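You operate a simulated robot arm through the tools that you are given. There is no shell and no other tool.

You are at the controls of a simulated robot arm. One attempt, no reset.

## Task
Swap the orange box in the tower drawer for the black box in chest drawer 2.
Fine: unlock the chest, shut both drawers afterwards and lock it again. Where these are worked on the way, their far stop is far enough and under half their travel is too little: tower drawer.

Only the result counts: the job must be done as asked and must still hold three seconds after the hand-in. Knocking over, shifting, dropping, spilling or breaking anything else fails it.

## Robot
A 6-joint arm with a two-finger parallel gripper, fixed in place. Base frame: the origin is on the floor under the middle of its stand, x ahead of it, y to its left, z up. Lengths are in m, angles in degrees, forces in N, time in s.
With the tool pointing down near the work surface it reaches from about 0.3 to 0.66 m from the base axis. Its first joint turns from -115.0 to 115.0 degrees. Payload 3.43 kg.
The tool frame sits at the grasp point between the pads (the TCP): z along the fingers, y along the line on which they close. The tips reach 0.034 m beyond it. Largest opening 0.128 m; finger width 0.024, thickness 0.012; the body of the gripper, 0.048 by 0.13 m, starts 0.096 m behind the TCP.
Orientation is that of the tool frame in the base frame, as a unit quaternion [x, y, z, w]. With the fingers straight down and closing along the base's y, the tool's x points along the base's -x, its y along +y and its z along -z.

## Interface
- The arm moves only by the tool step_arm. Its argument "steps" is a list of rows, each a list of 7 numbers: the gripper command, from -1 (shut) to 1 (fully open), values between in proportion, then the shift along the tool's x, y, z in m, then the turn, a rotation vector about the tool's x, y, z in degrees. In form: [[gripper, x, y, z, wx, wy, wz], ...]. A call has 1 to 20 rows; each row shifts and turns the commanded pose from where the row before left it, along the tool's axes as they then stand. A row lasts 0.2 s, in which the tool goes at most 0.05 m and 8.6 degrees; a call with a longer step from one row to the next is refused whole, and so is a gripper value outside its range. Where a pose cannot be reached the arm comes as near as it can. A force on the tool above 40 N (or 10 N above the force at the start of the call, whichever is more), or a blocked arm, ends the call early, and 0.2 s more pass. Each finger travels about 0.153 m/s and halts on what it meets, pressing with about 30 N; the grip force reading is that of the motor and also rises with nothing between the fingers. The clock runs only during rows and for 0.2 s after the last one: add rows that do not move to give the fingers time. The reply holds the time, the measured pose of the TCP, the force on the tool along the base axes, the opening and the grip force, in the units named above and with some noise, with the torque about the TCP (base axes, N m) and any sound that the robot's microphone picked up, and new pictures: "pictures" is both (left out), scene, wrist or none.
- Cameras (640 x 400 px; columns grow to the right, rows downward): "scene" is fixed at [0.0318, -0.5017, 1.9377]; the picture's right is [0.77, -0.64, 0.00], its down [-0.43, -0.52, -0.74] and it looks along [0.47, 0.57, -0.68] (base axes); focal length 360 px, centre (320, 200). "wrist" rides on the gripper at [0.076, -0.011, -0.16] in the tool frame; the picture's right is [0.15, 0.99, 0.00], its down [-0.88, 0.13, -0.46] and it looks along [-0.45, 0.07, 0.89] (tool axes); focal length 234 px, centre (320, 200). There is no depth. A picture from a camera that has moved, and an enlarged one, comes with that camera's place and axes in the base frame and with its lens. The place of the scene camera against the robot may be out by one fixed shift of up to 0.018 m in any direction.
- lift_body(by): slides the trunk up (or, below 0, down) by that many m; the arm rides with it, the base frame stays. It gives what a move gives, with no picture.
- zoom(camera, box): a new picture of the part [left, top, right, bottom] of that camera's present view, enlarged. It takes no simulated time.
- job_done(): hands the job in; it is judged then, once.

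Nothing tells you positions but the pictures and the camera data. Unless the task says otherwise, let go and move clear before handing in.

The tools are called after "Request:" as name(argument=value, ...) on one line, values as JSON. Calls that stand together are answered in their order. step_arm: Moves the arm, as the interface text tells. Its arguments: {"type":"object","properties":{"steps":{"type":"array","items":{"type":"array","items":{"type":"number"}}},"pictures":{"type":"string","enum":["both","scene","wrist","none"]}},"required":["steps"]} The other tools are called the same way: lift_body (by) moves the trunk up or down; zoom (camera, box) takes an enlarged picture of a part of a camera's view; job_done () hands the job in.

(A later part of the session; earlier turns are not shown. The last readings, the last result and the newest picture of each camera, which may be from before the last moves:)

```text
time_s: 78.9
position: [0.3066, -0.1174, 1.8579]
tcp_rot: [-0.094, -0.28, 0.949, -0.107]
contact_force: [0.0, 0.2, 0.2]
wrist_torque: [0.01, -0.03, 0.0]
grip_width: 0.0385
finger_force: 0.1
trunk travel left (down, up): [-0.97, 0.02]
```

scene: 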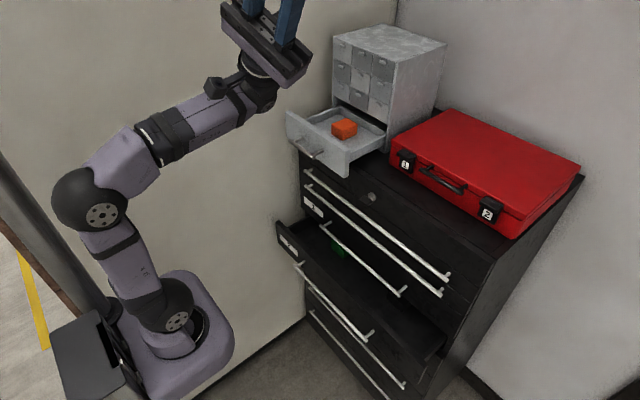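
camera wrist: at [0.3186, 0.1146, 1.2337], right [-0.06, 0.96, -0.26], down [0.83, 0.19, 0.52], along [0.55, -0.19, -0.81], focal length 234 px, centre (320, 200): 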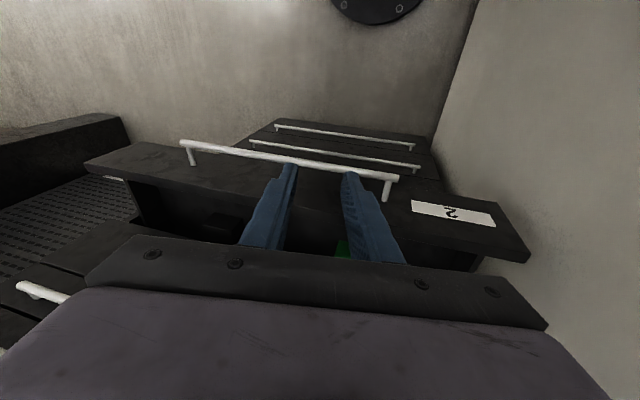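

Request:
step_arm(steps=[[-0.4, -0.0019, -0.0361, 0, 7.82, -0.41, 0.87], [-0.4, -0.0019, -0.0361, 0, 7.82, -0.41, 0.87], [-0.4, -0.0019, -0.0361, 0, 7.82, -0.41, 0.87], [-0.4, -0.0019, -0.0361, 0, 7.82, -0.41, 0.87], [-0.4, 0, 0, 0, 0, 0, 0]], pictures="none")

```text
time_s: 80.1
position: [0.2806, 0.0135, 1.9069]
tcp_rot: [-0.115, -0.01, 0.987, -0.111]
contact_force: [0.1, -0.4, 0.2]
wrist_torque: [-0.01, -0.01, 0.0]
grip_width: 0.0385
finger_force: 0.1
trunk travel left (down, up): [-0.97, 0.02]
```

Wrist is nearly in-plane. Now pitch the tool forward and down through the forearm direction, in stages.

Request:
step_arm(steps=[[-0.4, -0.0375, 0.0055, 0, -1.19, -8.1, -0.23], [-0.4, -0.0375, 0.0055, 0, -1.19, -8.1, -0.23], [-0.4, -0.0375, 0.0055, 0, -1.19, -8.1, -0.23], [-0.4, -0.0375, 0.0055, 0, -1.19, -8.1, -0.23], [-0.4, -0.0375, 0.0055, 0, -1.19, -8.1, -0.23], [-0.4, -0.0375, 0.0055, 0, -1.19, -8.1, -0.23], [-0.4, -0.0375, 0.0055, 0, -1.19, -8.1, -0.23], [-0.4, -0.0375, 0.0055, 0, -1.19, -8.1, -0.23], [-0.4, 0, 0, 0, 0, 0, 0]], pictures="scene")

```text
time_s: 82.1
position: [0.5541, 0.0286, 1.828]
tcp_rot: [0.441, -0.025, 0.892, -0.096]
contact_force: [-0.4, 0.4, 0.5]
wrist_torque: [-0.01, 0.01, 0.03]
grip_width: 0.0383
finger_force: 0.0
out of reach, approached as far as the arm can: row 4
trunk travel left (down, up): [-0.97, 0.02]
```

scene: 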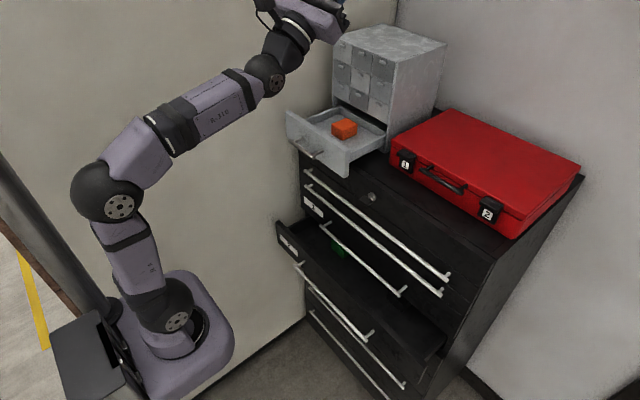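

Request:
step_arm(steps=[[-0.4, -0.0374, 0.0061, 0, -1.33, -8.09, 0], [-0.4, -0.0374, 0.0061, 0, -1.33, -8.09, 0], [-0.4, -0.0374, 0.0061, 0, -1.33, -8.09, 0], [-0.4, -0.0374, 0.0061, 0, -1.33, -8.09, 0], [-0.4, -0.0374, 0.0061, 0, -1.33, -8.09, 0], [-0.4, -0.0374, 0.0061, 0, -1.33, -8.09, 0], [-0.4, -0.0374, 0.0061, 0, -1.33, -8.09, 0], [-0.4, -0.0374, 0.0061, 0, -1.33, -8.09, 0], [-0.4, 0, 0, 0, 0, 0, 0]], pictures="both")

```text
time_s: 84.1
position: [0.602, 0.0291, 1.5428]
tcp_rot: [0.856, -0.053, 0.512, -0.054]
contact_force: [0.0, 0.2, -0.3]
wrist_torque: [0.04, -0.01, -0.01]
grip_width: 0.0382
finger_force: 0.1
out of reach, approached as far as the arm can: row 1, 3
trunk travel left (down, up): [-0.97, 0.02]
camera wrist: at [0.4965, 0.023, 1.685], right [0.04, -1.0, -0.02], down [-0.82, -0.02, -0.57], along [0.57, 0.03, -0.82], focal length 234 px, centre (320, 200)
```

scene: 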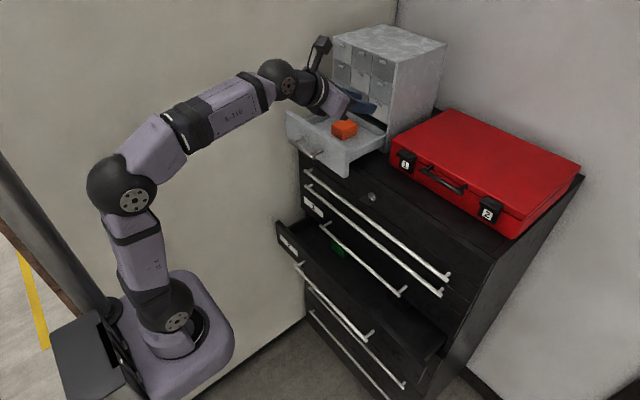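
wrist: 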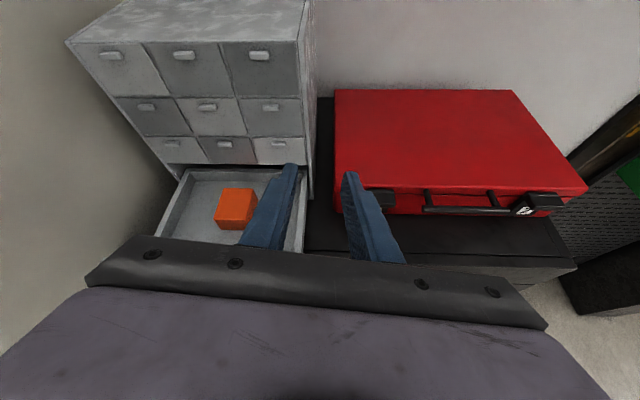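

The wrist has come round the other way up: the camera now sits above the gripper, with a clear upright view of the orange box. I'll enlarge it and measure the box.

Request:
zoom(camera="wrist", box=[150, 140, 330, 260])

Request:
zoom(camera="scene", box=[270, 80, 430, 180])

```text
3.33 times, centred on (240, 200) of wrist
camera zoom: at [0.4965, 0.023, 1.685], right [0.04, -1.0, -0.02], down [-0.82, -0.02, -0.57], along [0.57, 0.03, -0.82], focal length 781 px, centre (587, 200)
```

zoom: 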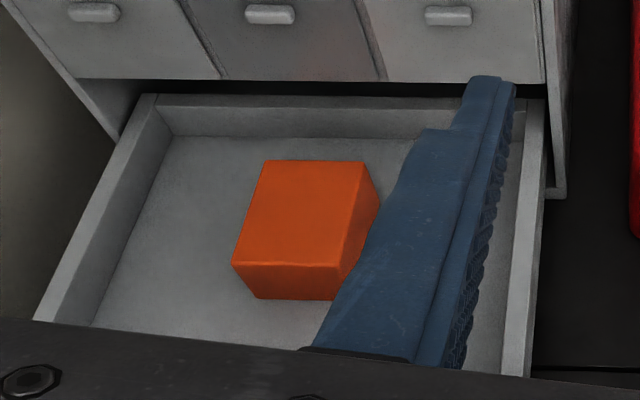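

```text
4.00 times, centred on (350, 130) of scene
camera zoom: at [0.0318, -0.5017, 1.9377], right [0.77, -0.64, 0.0], down [-0.43, -0.52, -0.74], along [0.47, 0.57, -0.68], focal length 1442 px, centre (200, 480)
```

zoom: 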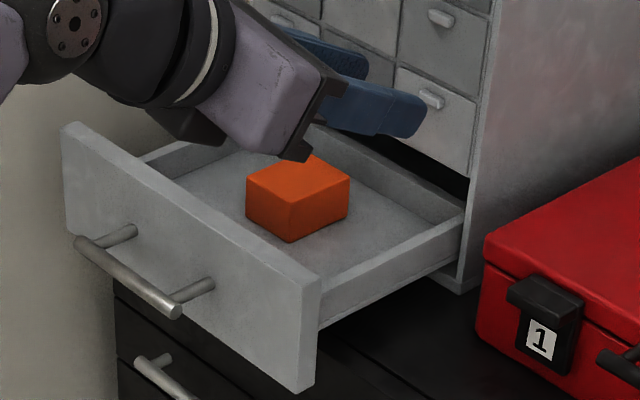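

Box top corners put it at about x 0.673 to 0.735, y 0.148 to 0.201, top z≈1.37. I'll line up above the drawer with the tool tilted 42° from vertical and closing along y.

Request:
lift_body(by=0.02)

Request:
step_arm(steps=[[0.4, -0.0112, -0.0355, 0.0069, -1.19, -6.53, -2.63], [0.4, -0.0112, -0.0355, 0.0069, -1.19, -6.53, -2.63], [0.4, -0.0112, -0.0355, 0.0069, -1.19, -6.53, -2.63], [0.4, -0.0112, -0.0355, 0.0069, 0, 0, 0], [0.4, 0, 0, 0, 0, 0, 0]], pictures="both")

```text
time_s: 84.8
position: [0.6008, 0.0299, 1.5653]
tcp_rot: [0.856, -0.052, 0.512, -0.054]
contact_force: [-0.1, 1.1, 0.6]
wrist_torque: [-0.01, -0.03, 0.01]
grip_width: 0.0384
finger_force: 0.1
trunk travel left (down, up): [-0.99, 0.0]
```

```text
time_s: 86.0
position: [0.6005, 0.1751, 1.5216]
tcp_rot: [0.933, -0.001, 0.361, 0.0]
contact_force: [0.5, 0.2, 1.2]
wrist_torque: [0.02, 0.0, 0.02]
grip_width: 0.0894
finger_force: 0.1
trunk travel left (down, up): [-0.99, 0.0]
camera wrist: at [0.5485, 0.1843, 1.6895], right [0.11, -0.99, 0.1], down [-0.96, -0.13, -0.25], along [0.26, -0.06, -0.96], focal length 234 px, centre (320, 200)
```

scene: 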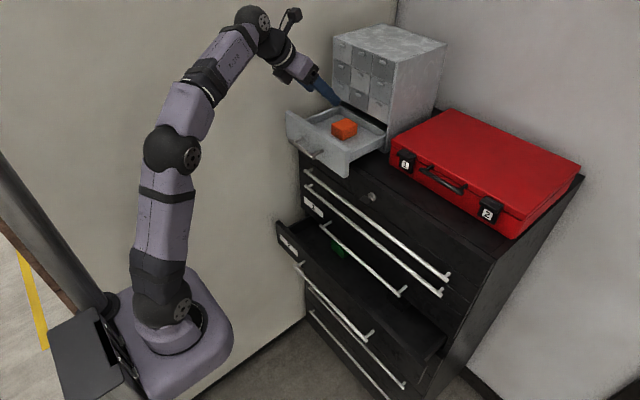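
wrist: 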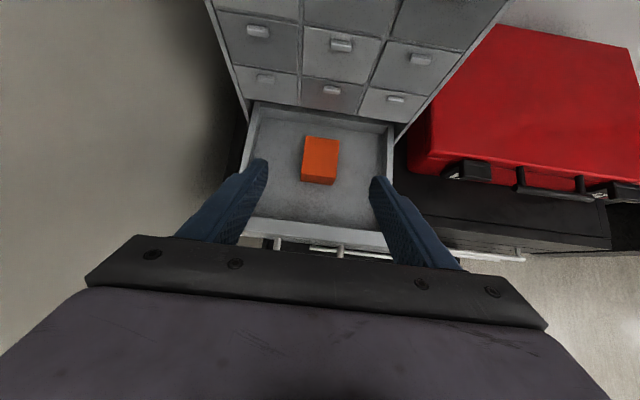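

Request:
zoom(camera="wrist", box=[230, 90, 410, 260])

```text
2.35 times, centred on (320, 175) of wrist
camera zoom: at [0.5485, 0.1843, 1.6895], right [0.11, -0.99, 0.1], down [-0.96, -0.13, -0.25], along [0.26, -0.06, -0.96], focal length 551 px, centre (320, 259)
```

zoom: 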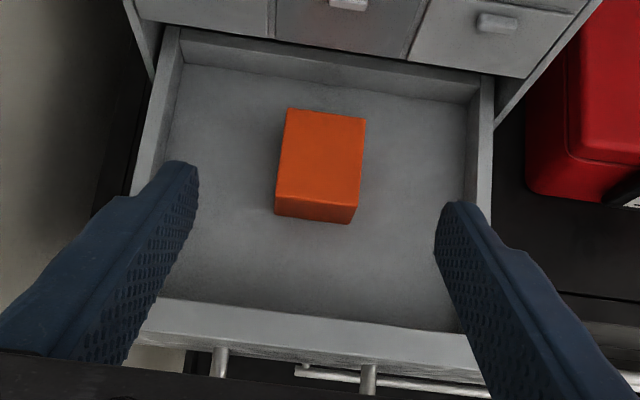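

The two wrist views together put the box top at z≈1.387 and the drawer floor near 1.355, with the box centre at about (0.695, 0.168). I'll move to a pre-grasp point and re-check.

Request:
step_arm(steps=[[0.4, -0.0105, 0.0023, 0.025, 0, 0, 0], [0.4, -0.0105, 0.0023, 0.025, 0, 0, 0], [0.4, -0.0104, 0.0024, 0.0249, 0, 0, 0], [0.4, 0, 0, 0, 0, 0, 0]], pictures="both")

Request:
zoom(camera="wrist", box=[230, 90, 410, 260])

Request:
zoom(camera="scene", box=[270, 80, 430, 180])

```text
time_s: 87.0
position: [0.6233, 0.1688, 1.4474]
tcp_rot: [0.933, 0.0, 0.36, 0.0]
contact_force: [0.1, 0.4, 0.2]
wrist_torque: [-0.02, 0.02, 0.01]
grip_width: 0.0898
finger_force: 0.1
trunk travel left (down, up): [-0.99, 0.0]
camera wrist: at [0.572, 0.1784, 1.6136], right [0.11, -0.99, 0.1], down [-0.96, -0.13, -0.26], along [0.27, -0.07, -0.96], focal length 234 px, centre (320, 200)
```

scene: 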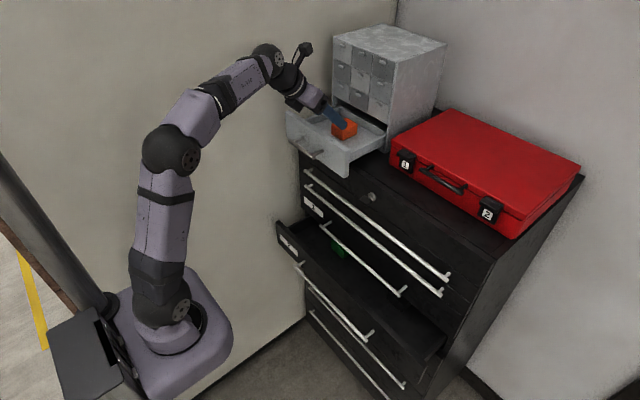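
wrist: 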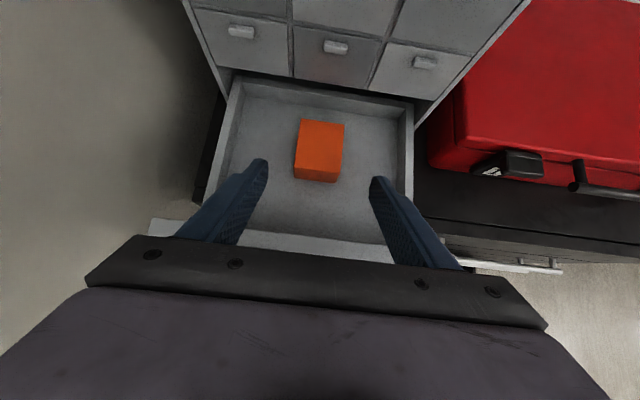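

```text
2.35 times, centred on (320, 175) of wrist
camera zoom: at [0.572, 0.1784, 1.6136], right [0.11, -0.99, 0.1], down [-0.96, -0.13, -0.26], along [0.27, -0.07, -0.96], focal length 551 px, centre (320, 259)
```

zoom: 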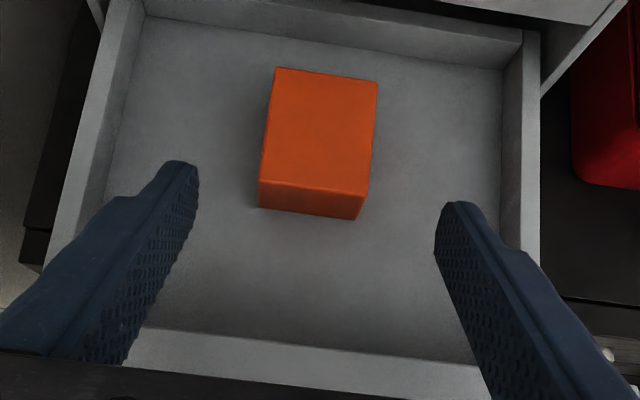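

```text
4.00 times, centred on (350, 130) of scene
camera zoom: at [0.0318, -0.5017, 1.9377], right [0.77, -0.64, 0.0], down [-0.43, -0.52, -0.74], along [0.47, 0.57, -0.68], focal length 1442 px, centre (200, 480)
```

zoom: 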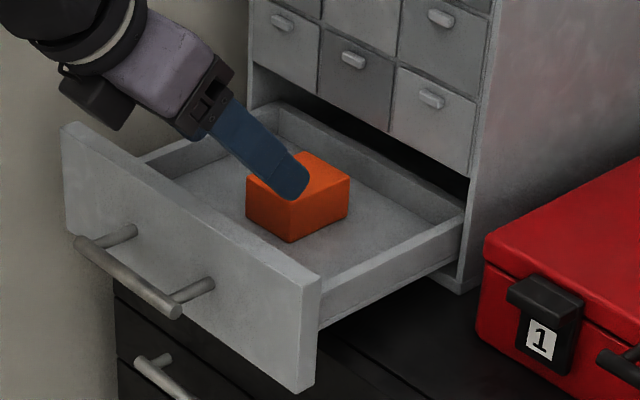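

The box centre is confirmed at about (0.696, 0.1685), straight ahead along the tool axis. Advancing 0.075 m.

Request:
step_arm(steps=[[0.4, 0, 0, 0.02, 0, 0, 0], [0.4, 0, 0, 0.02, 0, 0, 0], [0.4, 0, 0, 0.02, 0, 0, 0], [0.4, 0.001, 0, 0.015, 0, 0, 0], [0.4, 0, 0, 0, 0, 0, 0]], pictures="wrist")

Request:
zoom(camera="scene", box=[270, 80, 430, 180])

```text
time_s: 88.2
position: [0.676, 0.1686, 1.3924]
tcp_rot: [0.933, -0.001, 0.361, 0.0]
contact_force: [0.2, 0.7, -0.5]
wrist_torque: [0.02, -0.01, 0.02]
grip_width: 0.0898
finger_force: 0.0
trunk travel left (down, up): [-0.99, 0.0]
camera wrist: at [0.6246, 0.1786, 1.5603], right [0.11, -0.99, 0.1], down [-0.96, -0.13, -0.26], along [0.27, -0.07, -0.96], focal length 234 px, centre (320, 200)
```

wrist: 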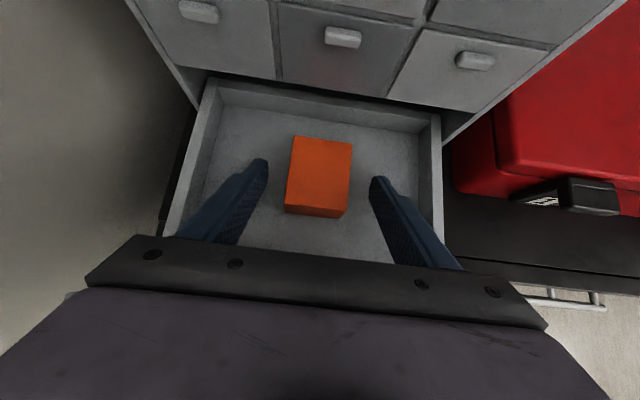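

```text
4.00 times, centred on (350, 130) of scene
camera zoom: at [0.0318, -0.5017, 1.9377], right [0.77, -0.64, 0.0], down [-0.43, -0.52, -0.74], along [0.47, 0.57, -0.68], focal length 1442 px, centre (200, 480)
```

zoom: 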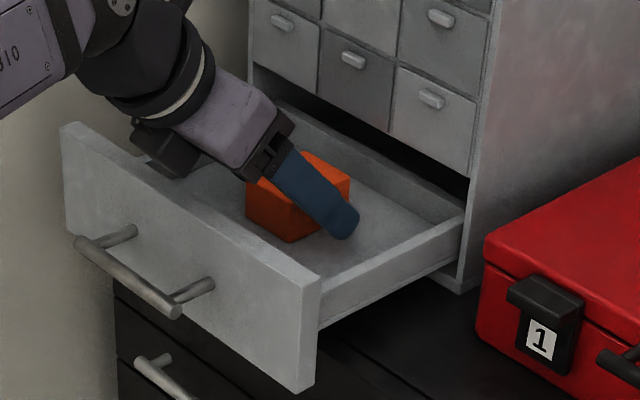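

Request:
step_arm(steps=[[-0.2, 0, 0, 0, 0, 0, 0], [-1, 0, 0, 0, 0, 0, 0], [-1, 0, 0, 0, 0, 0, 0], [-1, 0, 0, 0, 0, 0, 0]], pictures="wrist")

Request:
zoom(camera="scene", box=[270, 80, 430, 180])

```text
time_s: 89.2
position: [0.6771, 0.1694, 1.3925]
tcp_rot: [0.933, 0.0, 0.36, 0.0]
contact_force: [-0.3, 0.8, 0.0]
wrist_torque: [-0.01, 0.0, 0.01]
grip_width: 0.0493
finger_force: 29.5
trunk travel left (down, up): [-0.99, 0.0]
camera wrist: at [0.6249, 0.1787, 1.5601], right [0.11, -0.99, 0.1], down [-0.96, -0.13, -0.25], along [0.26, -0.07, -0.96], focal length 234 px, centre (320, 200)
```

wrist: 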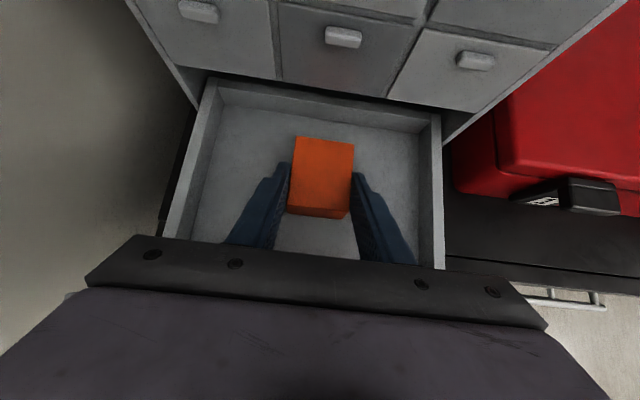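

```text
4.00 times, centred on (350, 130) of scene
camera zoom: at [0.0318, -0.5017, 1.9377], right [0.77, -0.64, 0.0], down [-0.43, -0.52, -0.74], along [0.47, 0.57, -0.68], focal length 1442 px, centre (200, 480)
```

zoom: 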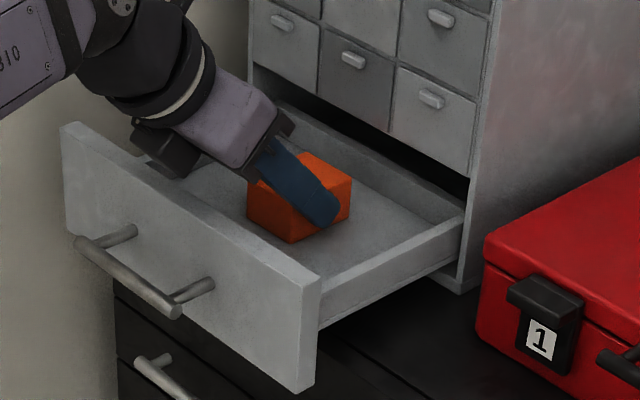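

The grip works, but drawer 2 must come further out before it can receive the box. I'll let go while the box is still resting in place, back out and open drawer 2 first.

Request:
step_arm(steps=[[-0.1, 0, 0, 0, 0, 0, 0], [0.4, 0, 0, 0, 0, 0, 0], [0.4, 0, 0, 0, 0, 0, 0], [0.4, 0, 0, -0.03, 0, 0, 0], [0.4, 0, 0, -0.04, 0, 0, 0], [0.4, 0, 0, -0.04, 0, 0, 0]], pictures="wrist")

```text
time_s: 90.6
position: [0.6002, 0.1675, 1.4739]
tcp_rot: [0.933, 0.0, 0.361, -0.001]
contact_force: [-0.3, 0.6, 0.4]
wrist_torque: [0.0, -0.04, -0.01]
grip_width: 0.0896
finger_force: 0.1
trunk travel left (down, up): [-0.99, 0.0]
camera wrist: at [0.5488, 0.1782, 1.6424], right [0.11, -0.99, 0.1], down [-0.96, -0.13, -0.26], along [0.27, -0.06, -0.96], focal length 234 px, centre (320, 200)
```

wrist: 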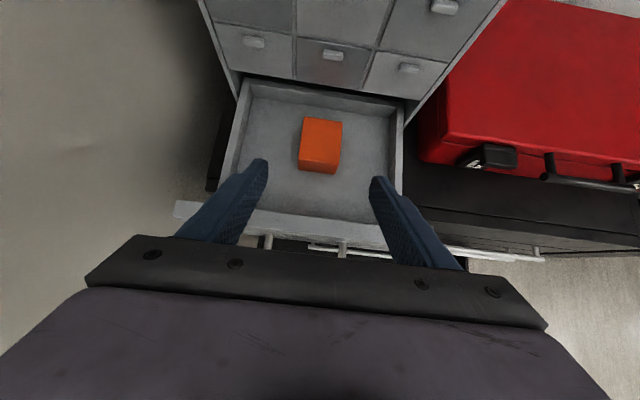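

Now I'll back the hand out and lower the trunk to reach over drawer 2's front panel from above.

Request:
step_arm(steps=[[-0.3, -0.0226, 0.0135, -0.0287, 0, 0, 0], [-0.3, -0.0226, 0.0135, -0.0287, 0, 0, 0], [-0.3, -0.0226, 0.0135, -0.0287, 0, 0, 0], [-0.3, -0.0226, 0.0135, -0.0287, 0, 0, 0], [-0.3, -0.0226, 0.0135, -0.0287, 0, 0, 0], [-0.3, 0, 0, 0, 0, 0, 0]], pictures="none")

```text
time_s: 92.0
position: [0.4362, 0.1052, 1.509]
tcp_rot: [0.933, 0.001, 0.359, 0.0]
contact_force: [0.9, -0.4, 0.8]
wrist_torque: [-0.01, 0.03, 0.04]
grip_width: 0.045
finger_force: 0.1
out of reach, approached as far as the arm can: row 5
trunk travel left (down, up): [-0.99, 0.0]
```

Request:
lift_body(by=-0.48)

Request:
step_arm(steps=[[-0.3, 0, 0, 0, 0, 0, 0]], pictures="both")

Request:
zoom(camera="wrist", box=[140, 0, 500, 225])

Request:
zoom(camera="scene", box=[240, 160, 460, 360])

```text
refused: -0.48 is not a number from -0.4 to 0.4
```

```text
time_s: 92.4
position: [0.438, 0.1071, 1.5087]
tcp_rot: [0.933, 0.0, 0.359, 0.0]
contact_force: [0.3, 0.4, -0.2]
wrist_torque: [0.02, 0.0, -0.03]
grip_width: 0.0449
finger_force: 0.1
trunk travel left (down, up): [-0.99, 0.0]
camera wrist: at [0.3863, 0.117, 1.6768], right [0.11, -0.99, 0.1], down [-0.96, -0.13, -0.25], along [0.26, -0.07, -0.96], focal length 234 px, centre (320, 200)
```

scene: 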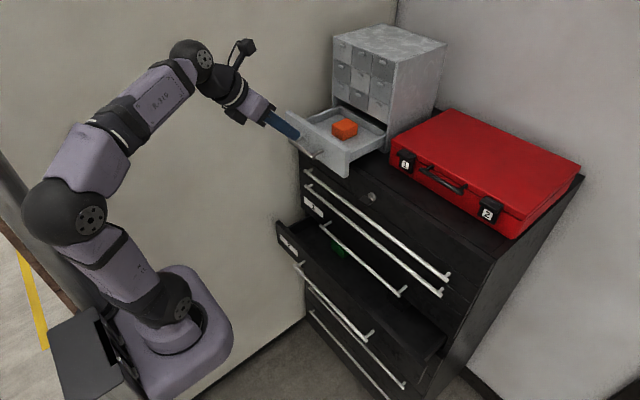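
wrist: 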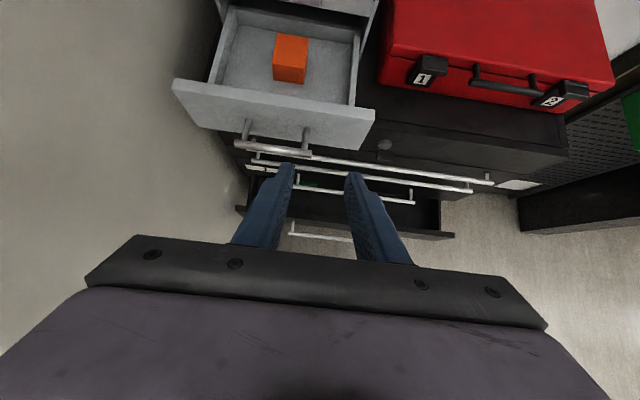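

```text
1.78 times, centred on (320, 112) of wrist
camera zoom: at [0.3863, 0.117, 1.6768], right [0.11, -0.99, 0.1], down [-0.96, -0.13, -0.25], along [0.26, -0.07, -0.96], focal length 416 px, centre (320, 356)
```

zoom: 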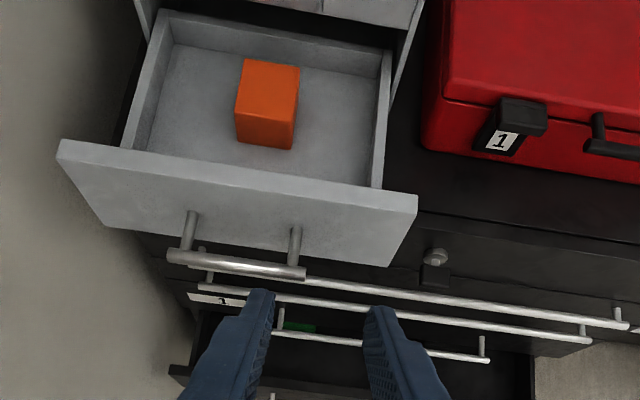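

```text
2.00 times, centred on (350, 260) of scene
camera zoom: at [0.0318, -0.5017, 1.9377], right [0.77, -0.64, 0.0], down [-0.43, -0.52, -0.74], along [0.47, 0.57, -0.68], focal length 721 px, centre (260, 80)
```

zoom: 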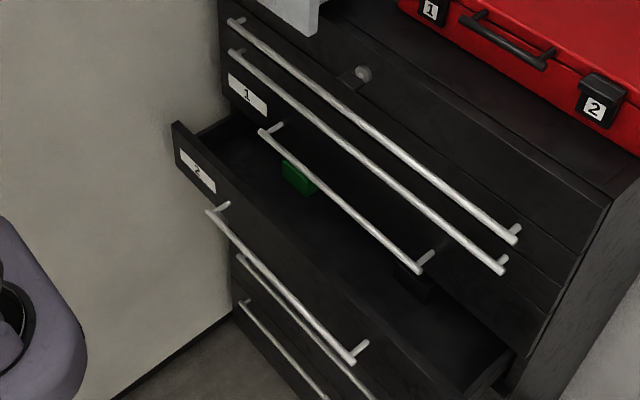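

Request:
lift_body(by=-0.4)

Request:
step_arm(steps=[[-0.3, 0, 0, 0, 0, 0, 0]], pictures="wrist")

Request:
zoom(camera="wrist", box=[140, 0, 500, 225])

```text
time_s: 96.2
position: [0.4372, 0.1057, 1.109]
tcp_rot: [0.933, 0.0, 0.36, -0.001]
contact_force: [-0.2, -0.7, -1.3]
wrist_torque: [0.03, -0.01, 0.01]
grip_width: 0.0447
finger_force: 0.1
trunk travel left (down, up): [-0.59, 0.4]
```

```text
time_s: 96.6
position: [0.4372, 0.1058, 1.1096]
tcp_rot: [0.933, 0.001, 0.36, -0.001]
contact_force: [-0.9, 0.6, -0.1]
wrist_torque: [0.05, 0.02, -0.03]
grip_width: 0.0446
finger_force: 0.1
trunk travel left (down, up): [-0.59, 0.4]
camera wrist: at [0.3858, 0.1167, 1.277], right [0.11, -0.99, 0.1], down [-0.96, -0.13, -0.25], along [0.26, -0.07, -0.96], focal length 234 px, centre (320, 200)
```

wrist: 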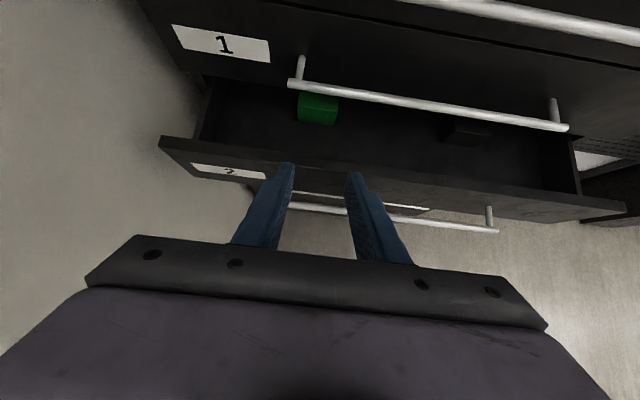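

```text
1.78 times, centred on (320, 112) of wrist
camera zoom: at [0.3858, 0.1167, 1.277], right [0.11, -0.99, 0.1], down [-0.96, -0.13, -0.25], along [0.26, -0.07, -0.96], focal length 416 px, centre (320, 356)
```

zoom: 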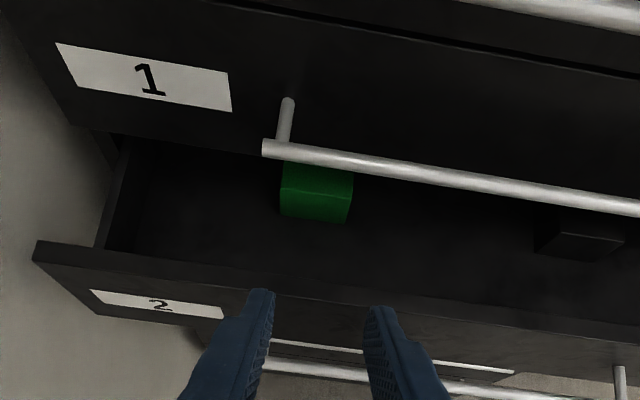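

Both boxes in drawer 2 are visible, green on the left and black on the right. The panel top edge is at z≈0.97, x≈0.527. I'll enlarge the black box.

Request:
zoom(camera="wrist", box=[400, 80, 560, 180])

Request:
zoom(camera="wrist", box=[240, 70, 400, 170])

```text
4.00 times, centred on (480, 130) of wrist
camera zoom: at [0.3858, 0.1167, 1.277], right [0.11, -0.99, 0.1], down [-0.96, -0.13, -0.25], along [0.26, -0.07, -0.96], focal length 937 px, centre (-320, 480)
```

zoom: 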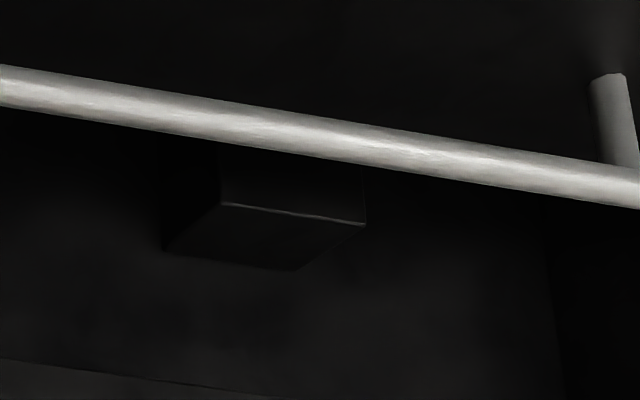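

```text
4.00 times, centred on (320, 120) of wrist
camera zoom: at [0.3858, 0.1167, 1.277], right [0.11, -0.99, 0.1], down [-0.96, -0.13, -0.25], along [0.26, -0.07, -0.96], focal length 937 px, centre (320, 520)
```

zoom: 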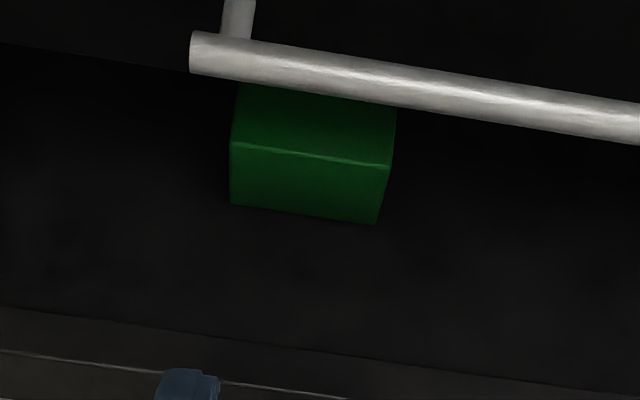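

I'll place the fingertips behind drawer 2's front panel, between its inner face (x≈0.532) and drawer 1's bar, and pull from there. First, trunk a bit lower for the pull.

Request:
step_arm(steps=[[-0.3, 0.0269, 0.0183, -0.0296, 0, 0, 0], [-0.3, 0.0269, 0.0183, -0.0296, 0, 0, 0], [-0.3, 0.0269, 0.0183, -0.0296, 0, 0, 0], [-0.3, 0, 0, 0, 0, 0, 0]], pictures="none")

Request:
lift_body(by=-0.19)

```text
time_s: 97.6
position: [0.4352, 0.0506, 1.2287]
tcp_rot: [0.933, 0.0, 0.36, 0.0]
contact_force: [0.5, -0.3, -0.9]
wrist_torque: [0.02, 0.0, -0.04]
grip_width: 0.045
finger_force: 0.0
trunk travel left (down, up): [-0.59, 0.4]
```

```text
time_s: 99.7
position: [0.4355, 0.0522, 1.0378]
tcp_rot: [0.933, 0.0, 0.36, -0.001]
contact_force: [-0.9, -0.2, -0.1]
wrist_torque: [-0.02, 0.02, -0.01]
grip_width: 0.0447
finger_force: 0.0
trunk travel left (down, up): [-0.4, 0.59]
```

Request:
step_arm(steps=[[-0.3, 0.0335, 0, 0, 0, 0, 0], [-0.3, 0.0335, 0, 0, 0, 0, 0], [-0.3, 0, 0, 0.0335, 0, 0, 0], [-0.3, 0, 0, 0.0335, 0, 0, 0], [-0.3, 0, 0, 0.0335, 0, 0, 0], [-0.3, 0, 0, 0, 0, 0, 0]], pictures="both")

Request:
zoom(camera="wrist", box=[200, 60, 440, 210])

Request:
zoom(camera="scene", box=[260, 190, 420, 290])

```text
time_s: 101.1
position: [0.5491, 0.0527, 1.0027]
tcp_rot: [0.933, 0.0, 0.361, -0.001]
contact_force: [1.0, 0.4, -0.5]
wrist_torque: [0.04, 0.02, -0.01]
grip_width: 0.0449
finger_force: 0.0
out of reach, approached as far as the arm can: row 2
trunk travel left (down, up): [-0.4, 0.59]
camera wrist: at [0.4971, 0.0633, 1.1704], right [0.11, -0.99, 0.1], down [-0.96, -0.13, -0.25], along [0.26, -0.07, -0.96], focal length 234 px, centre (320, 200)
```

scene: 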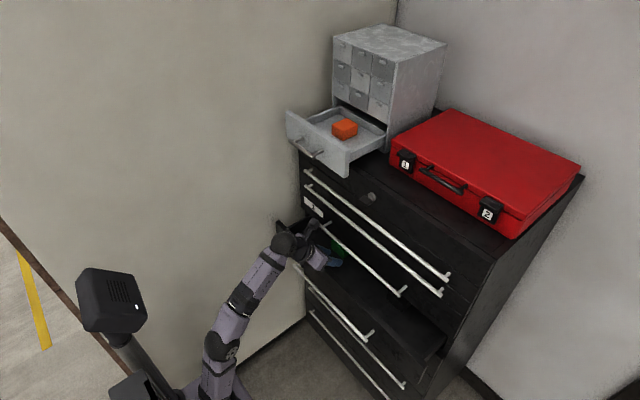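
wrist: 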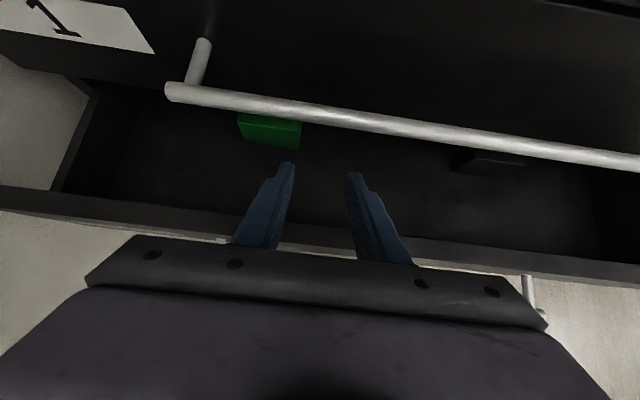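

```text
2.67 times, centred on (320, 135) of wrist
camera zoom: at [0.4971, 0.0633, 1.1704], right [0.11, -0.99, 0.1], down [-0.96, -0.13, -0.25], along [0.26, -0.07, -0.96], focal length 624 px, centre (320, 373)
```

zoom: 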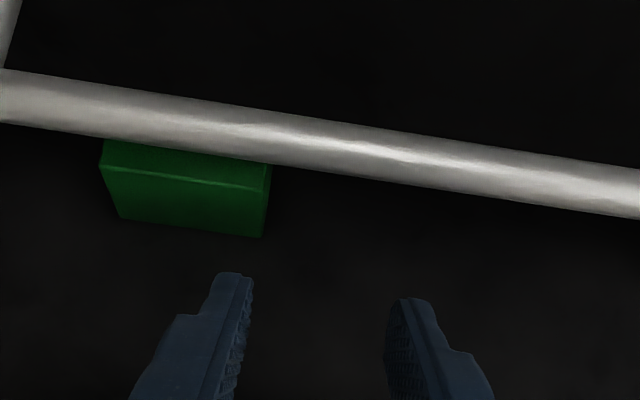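

```text
4.00 times, centred on (340, 240) of scene
camera zoom: at [0.0318, -0.5017, 1.9377], right [0.77, -0.64, 0.0], down [-0.43, -0.52, -0.74], along [0.47, 0.57, -0.68], focal length 1442 px, centre (240, 40)
```

zoom: 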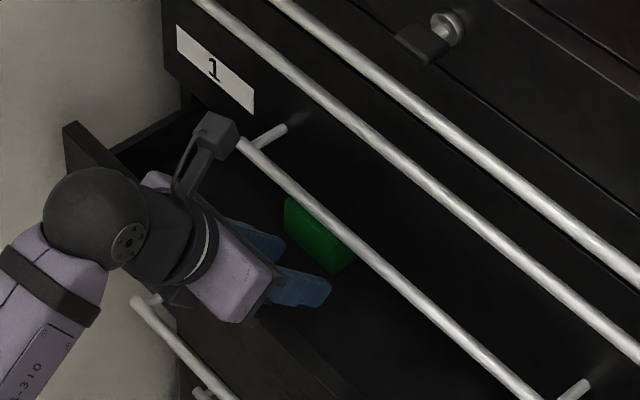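

Request:
step_arm(steps=[[-0.3, 0, 0, 0.0335, 0, 0, 0], [-0.3, -0.0094, 0, 0.013, 0, 0, 0], [-0.3, -0.0094, 0, 0.013, 0, 0, 0], [-0.3, 0, 0, 0, 0, 0, 0]], pictures="wrist")

Request:
zoom(camera="scene", box=[260, 190, 420, 290])

```text
time_s: 102.1
position: [0.5745, 0.0519, 0.9467]
tcp_rot: [0.933, 0.001, 0.36, -0.001]
contact_force: [1.5, 0.5, 2.9]
wrist_torque: [-0.06, 0.16, 0.02]
grip_width: 0.045
finger_force: 0.1
trunk travel left (down, up): [-0.4, 0.59]
camera wrist: at [0.5233, 0.0629, 1.114], right [0.11, -0.99, 0.1], down [-0.96, -0.13, -0.25], along [0.26, -0.07, -0.96], focal length 234 px, centre (320, 200)
```

wrist: 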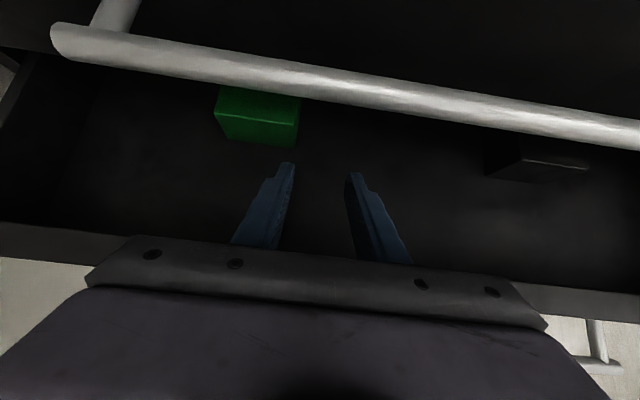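

```text
4.00 times, centred on (340, 240) of scene
camera zoom: at [0.0318, -0.5017, 1.9377], right [0.77, -0.64, 0.0], down [-0.43, -0.52, -0.74], along [0.47, 0.57, -0.68], focal length 1442 px, centre (240, 40)
```

zoom: 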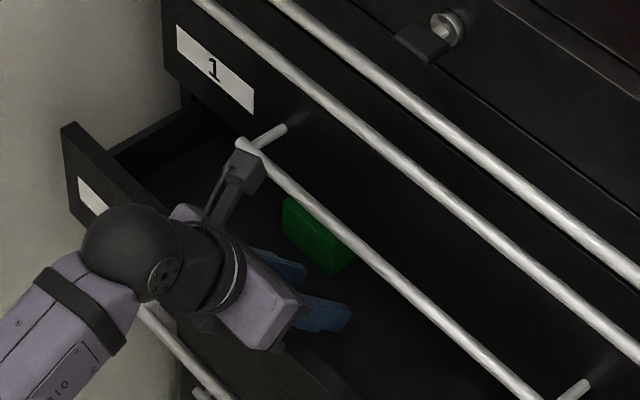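

Light contact with the panel's top edge. Pulling back along -x.

Request:
step_arm(steps=[[-0.3, -0.0111, 0, -0.0101, 0, 0, 0], [-0.3, -0.0148, 0, -0.0134, 0, 0, 0], [-0.3, -0.0148, 0, -0.0134, 0, 0, 0], [-0.3, -0.0148, 0, -0.0134, 0, 0, 0], [-0.3, 0, 0, 0, 0, 0, 0]], pictures="both")

```text
time_s: 103.3
position: [0.5008, 0.0525, 0.9457]
tcp_rot: [0.933, 0.0, 0.359, -0.001]
contact_force: [-1.1, 0.0, -0.2]
wrist_torque: [0.01, -0.05, -0.04]
grip_width: 0.0445
finger_force: 0.1
trunk travel left (down, up): [-0.4, 0.59]
camera wrist: at [0.4503, 0.0636, 1.1144], right [0.11, -0.99, 0.1], down [-0.96, -0.13, -0.25], along [0.26, -0.07, -0.96], focal length 234 px, centre (320, 200)
```

scene: 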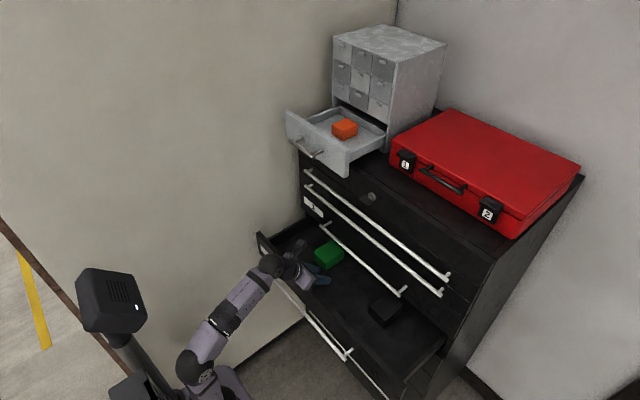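
wrist: 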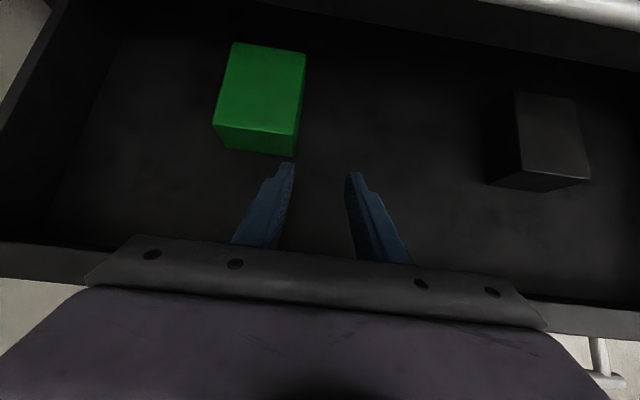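

The drawer follows and both boxes are in plain view. Pulling a bit more.

Request:
step_arm(steps=[[-0.3, -0.0148, 0, -0.0134, 0, 0, 0], [-0.3, -0.0148, 0, -0.0134, 0, 0, 0], [-0.3, -0.0148, 0, -0.0134, 0, 0, 0], [-0.3, -0.0111, 0, -0.0101, 0, 0, 0], [-0.3, 0, 0, 0, 0, 0, 0]], pictures="both")

```text
time_s: 104.5
position: [0.4436, 0.056, 0.949]
tcp_rot: [0.934, 0.001, 0.358, 0.0]
contact_force: [-0.2, -0.7, 0.6]
wrist_torque: [0.01, 0.03, 0.01]
grip_width: 0.0446
finger_force: 0.1
out of reach, approached as far as the arm can: row 3, 4
trunk travel left (down, up): [-0.4, 0.59]
camera wrist: at [0.3921, 0.0659, 1.1186], right [0.11, -0.99, 0.1], down [-0.96, -0.13, -0.25], along [0.26, -0.07, -0.96], focal length 234 px, centre (320, 200)
```

scene: 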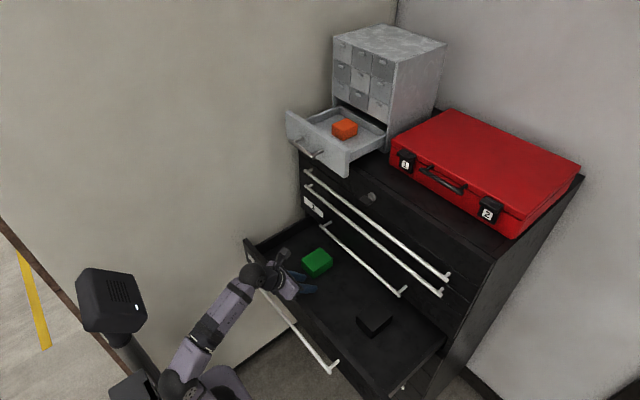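
wrist: 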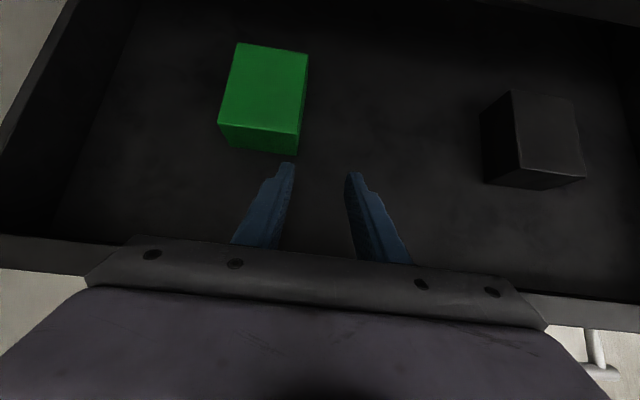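

Drawer 2 is now about 0.25 m open, enough to work in. I'll measure both boxes and the free floor.

Request:
zoom(camera="wrist", box=[190, 20, 350, 180])

Request:
zoom(camera="wrist", box=[440, 60, 640, 220])

Request:
zoom(camera="scene", box=[230, 200, 450, 400])

```text
2.50 times, centred on (270, 100) of wrist
camera zoom: at [0.3921, 0.0659, 1.1186], right [0.11, -0.99, 0.1], down [-0.96, -0.13, -0.25], along [0.26, -0.07, -0.96], focal length 585 px, centre (445, 450)
```

zoom: 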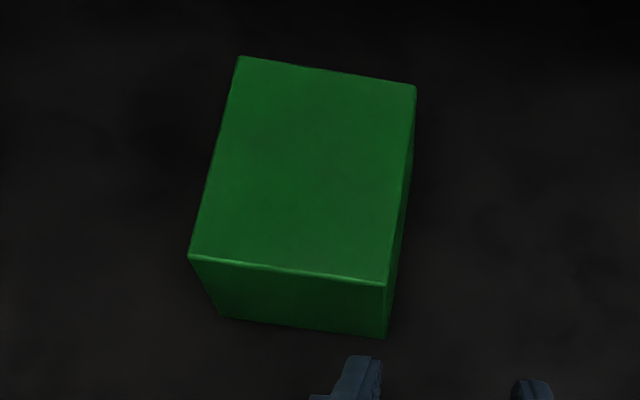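

```text
2.50 times, centred on (540, 140) of wrist
camera zoom: at [0.3921, 0.0659, 1.1186], right [0.11, -0.99, 0.1], down [-0.96, -0.13, -0.25], along [0.26, -0.07, -0.96], focal length 585 px, centre (-230, 350)
```

zoom: 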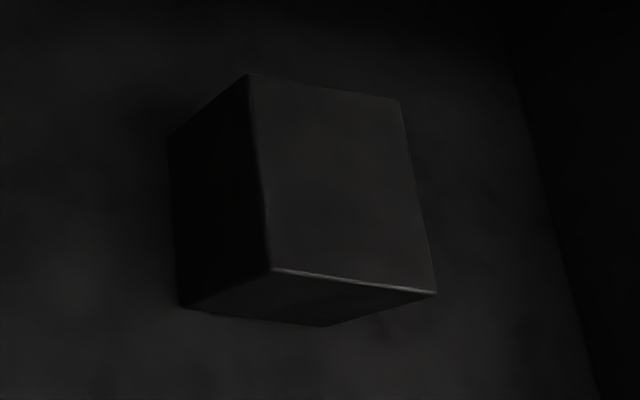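

```text
2.00 times, centred on (340, 300) of scene
camera zoom: at [0.0318, -0.5017, 1.9377], right [0.77, -0.64, 0.0], down [-0.43, -0.52, -0.74], along [0.47, 0.57, -0.68], focal length 721 px, centre (280, 0)
```

zoom: 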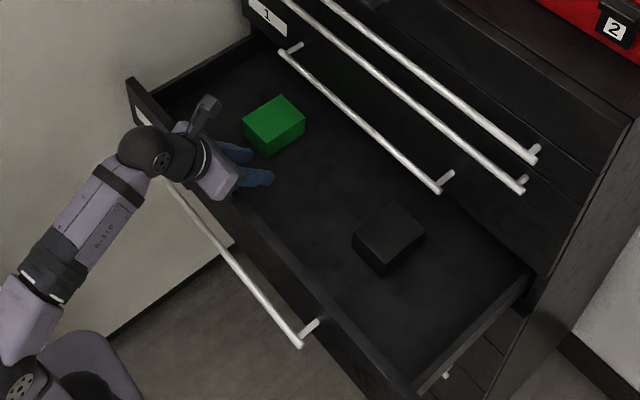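

Request:
zoom(camera="scene", box=[330, 280, 430, 360])

Request:
zoom(camera="scene", box=[270, 220, 370, 300])

```text
5.00 times, centred on (380, 320) of scene
camera zoom: at [0.0318, -0.5017, 1.9377], right [0.77, -0.64, 0.0], down [-0.43, -0.52, -0.74], along [0.47, 0.57, -0.68], focal length 1803 px, centre (20, -400)
```

zoom: 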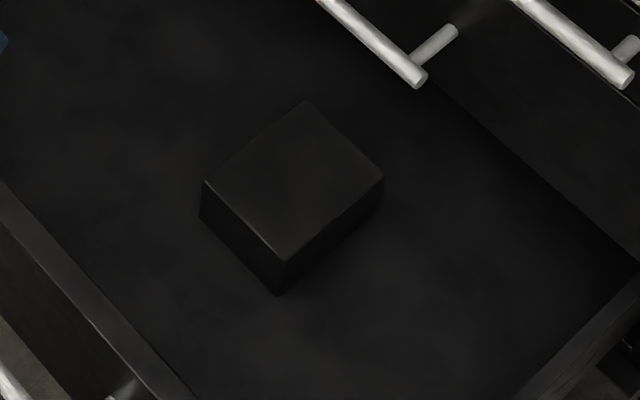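

```text
5.00 times, centred on (320, 260) of scene
camera zoom: at [0.0318, -0.5017, 1.9377], right [0.77, -0.64, 0.0], down [-0.43, -0.52, -0.74], along [0.47, 0.57, -0.68], focal length 1803 px, centre (320, -100)
```

zoom: 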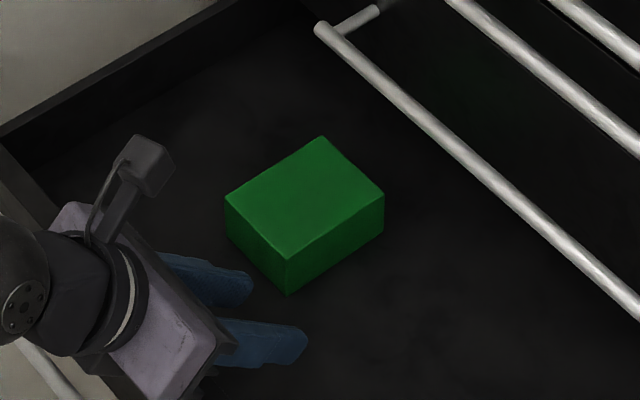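

Measured: the black box spans x 0.50 to 0.589 and y -0.20 to -0.135, with top z≈0.927 on a floor at about 0.883. The green box is at y 0.08 to 0.15, so the floor between y -0.13 and 0.08 is free. Now I'll unhook, go back up and fetch the orange box.

Request:
step_arm(steps=[[-0.3, 0.0074, 0, 0.0067, 0, 0, 0], [-0.3, 0.0201, 0, -0.0224, 0, 0, 0], [-0.3, 0.0201, 0, -0.0224, 0, 0, 0], [-0.3, 0, 0, 0, 0, 0, 0]], pictures="none")

Request:
lift_body(by=0.4)

Request:
lift_body(by=0.19)

```text
time_s: 105.5
position: [0.4524, 0.0552, 1.0119]
tcp_rot: [0.933, 0.0, 0.359, 0.0]
contact_force: [-0.2, 0.2, -0.1]
wrist_torque: [-0.01, 0.0, 0.02]
grip_width: 0.0452
finger_force: 0.0
trunk travel left (down, up): [-0.4, 0.59]
```

```text
time_s: 109.3
position: [0.4513, 0.0552, 1.4108]
tcp_rot: [0.933, 0.0, 0.36, 0.0]
contact_force: [-0.6, -0.3, -0.1]
wrist_torque: [0.0, 0.01, 0.02]
grip_width: 0.0447
finger_force: 0.1
trunk travel left (down, up): [-0.8, 0.19]
```

```text
time_s: 111.4
position: [0.4509, 0.0548, 1.6011]
tcp_rot: [0.933, 0.0, 0.36, -0.001]
contact_force: [-0.1, 0.7, 0.7]
wrist_torque: [0.01, 0.02, 0.03]
grip_width: 0.0446
finger_force: 0.1
trunk travel left (down, up): [-0.99, 0.0]
```

Request:
step_arm(steps=[[0.4, 0.0112, -0.0228, 0.032, 0, 0, 0], [0.4, 0.0112, -0.0228, 0.032, 0, 0, 0], [0.4, 0.0112, -0.0228, 0.032, 0, 0, 0], [0.4, 0.0112, -0.0228, 0.032, 0, 0, 0], [0.4, 0.0112, -0.0228, 0.032, 0, 0, 0], [0.4, -0.0158, 0, 0.0348, 0, 0, 0], [0.4, -0.0158, 0, 0.0348, 0, 0, 0], [0.4, 0, 0, 0, 0, 0, 0]], pictures="wrist")

```text
time_s: 113.2
position: [0.6232, 0.1709, 1.4486]
tcp_rot: [0.933, 0.0, 0.36, -0.001]
contact_force: [-0.4, 0.5, 0.2]
wrist_torque: [-0.01, -0.05, -0.01]
grip_width: 0.0896
finger_force: 0.2
trunk travel left (down, up): [-0.99, 0.0]
camera wrist: at [0.5718, 0.1817, 1.6167], right [0.11, -0.99, 0.1], down [-0.96, -0.13, -0.25], along [0.26, -0.07, -0.96], focal length 234 px, centre (320, 200)
```

wrist: 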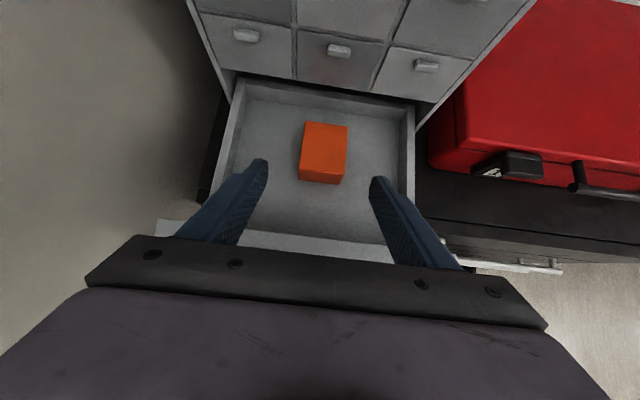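

Same pre-grasp point as before. Going in and gripping the orange box.

Request:
step_arm(steps=[[0.4, 0, 0.002, 0.02, 0, 0, 0], [0.4, 0, 0, 0.02, 0, 0, 0], [0.4, 0, 0, 0.02, 0, 0, 0], [0.4, 0.0005, 0, 0.0155, 0, 0, 0], [0.4, 0, 0, 0, 0, 0, 0], [-0.2, 0, 0, 0, 0, 0, 0], [-1, 0, 0, 0, 0, 0, 0], [-1, 0, 0, 0, 0, 0, 0], [-1, 0, 0, 0, 0, 0, 0]], pictures="wrist")

```text
time_s: 115.2
position: [0.6753, 0.1673, 1.3927]
tcp_rot: [0.933, 0.0, 0.36, -0.001]
contact_force: [0.4, 0.3, -0.2]
wrist_torque: [-0.03, -0.06, 0.02]
grip_width: 0.0489
finger_force: 30.3
trunk travel left (down, up): [-0.99, 0.0]
camera wrist: at [0.6235, 0.1783, 1.5598], right [0.11, -0.99, 0.1], down [-0.96, -0.13, -0.25], along [0.26, -0.07, -0.96], focal length 234 px, centre (320, 200)
```

wrist: 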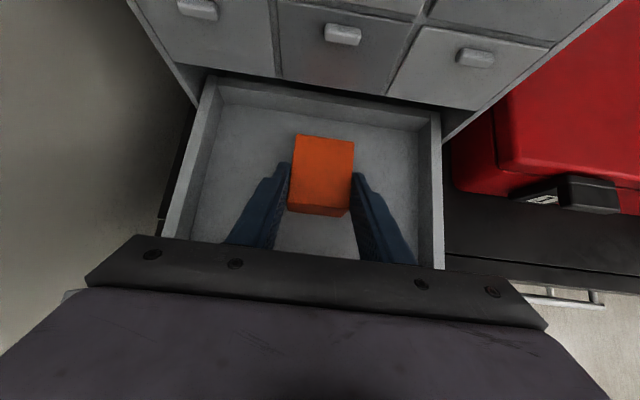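

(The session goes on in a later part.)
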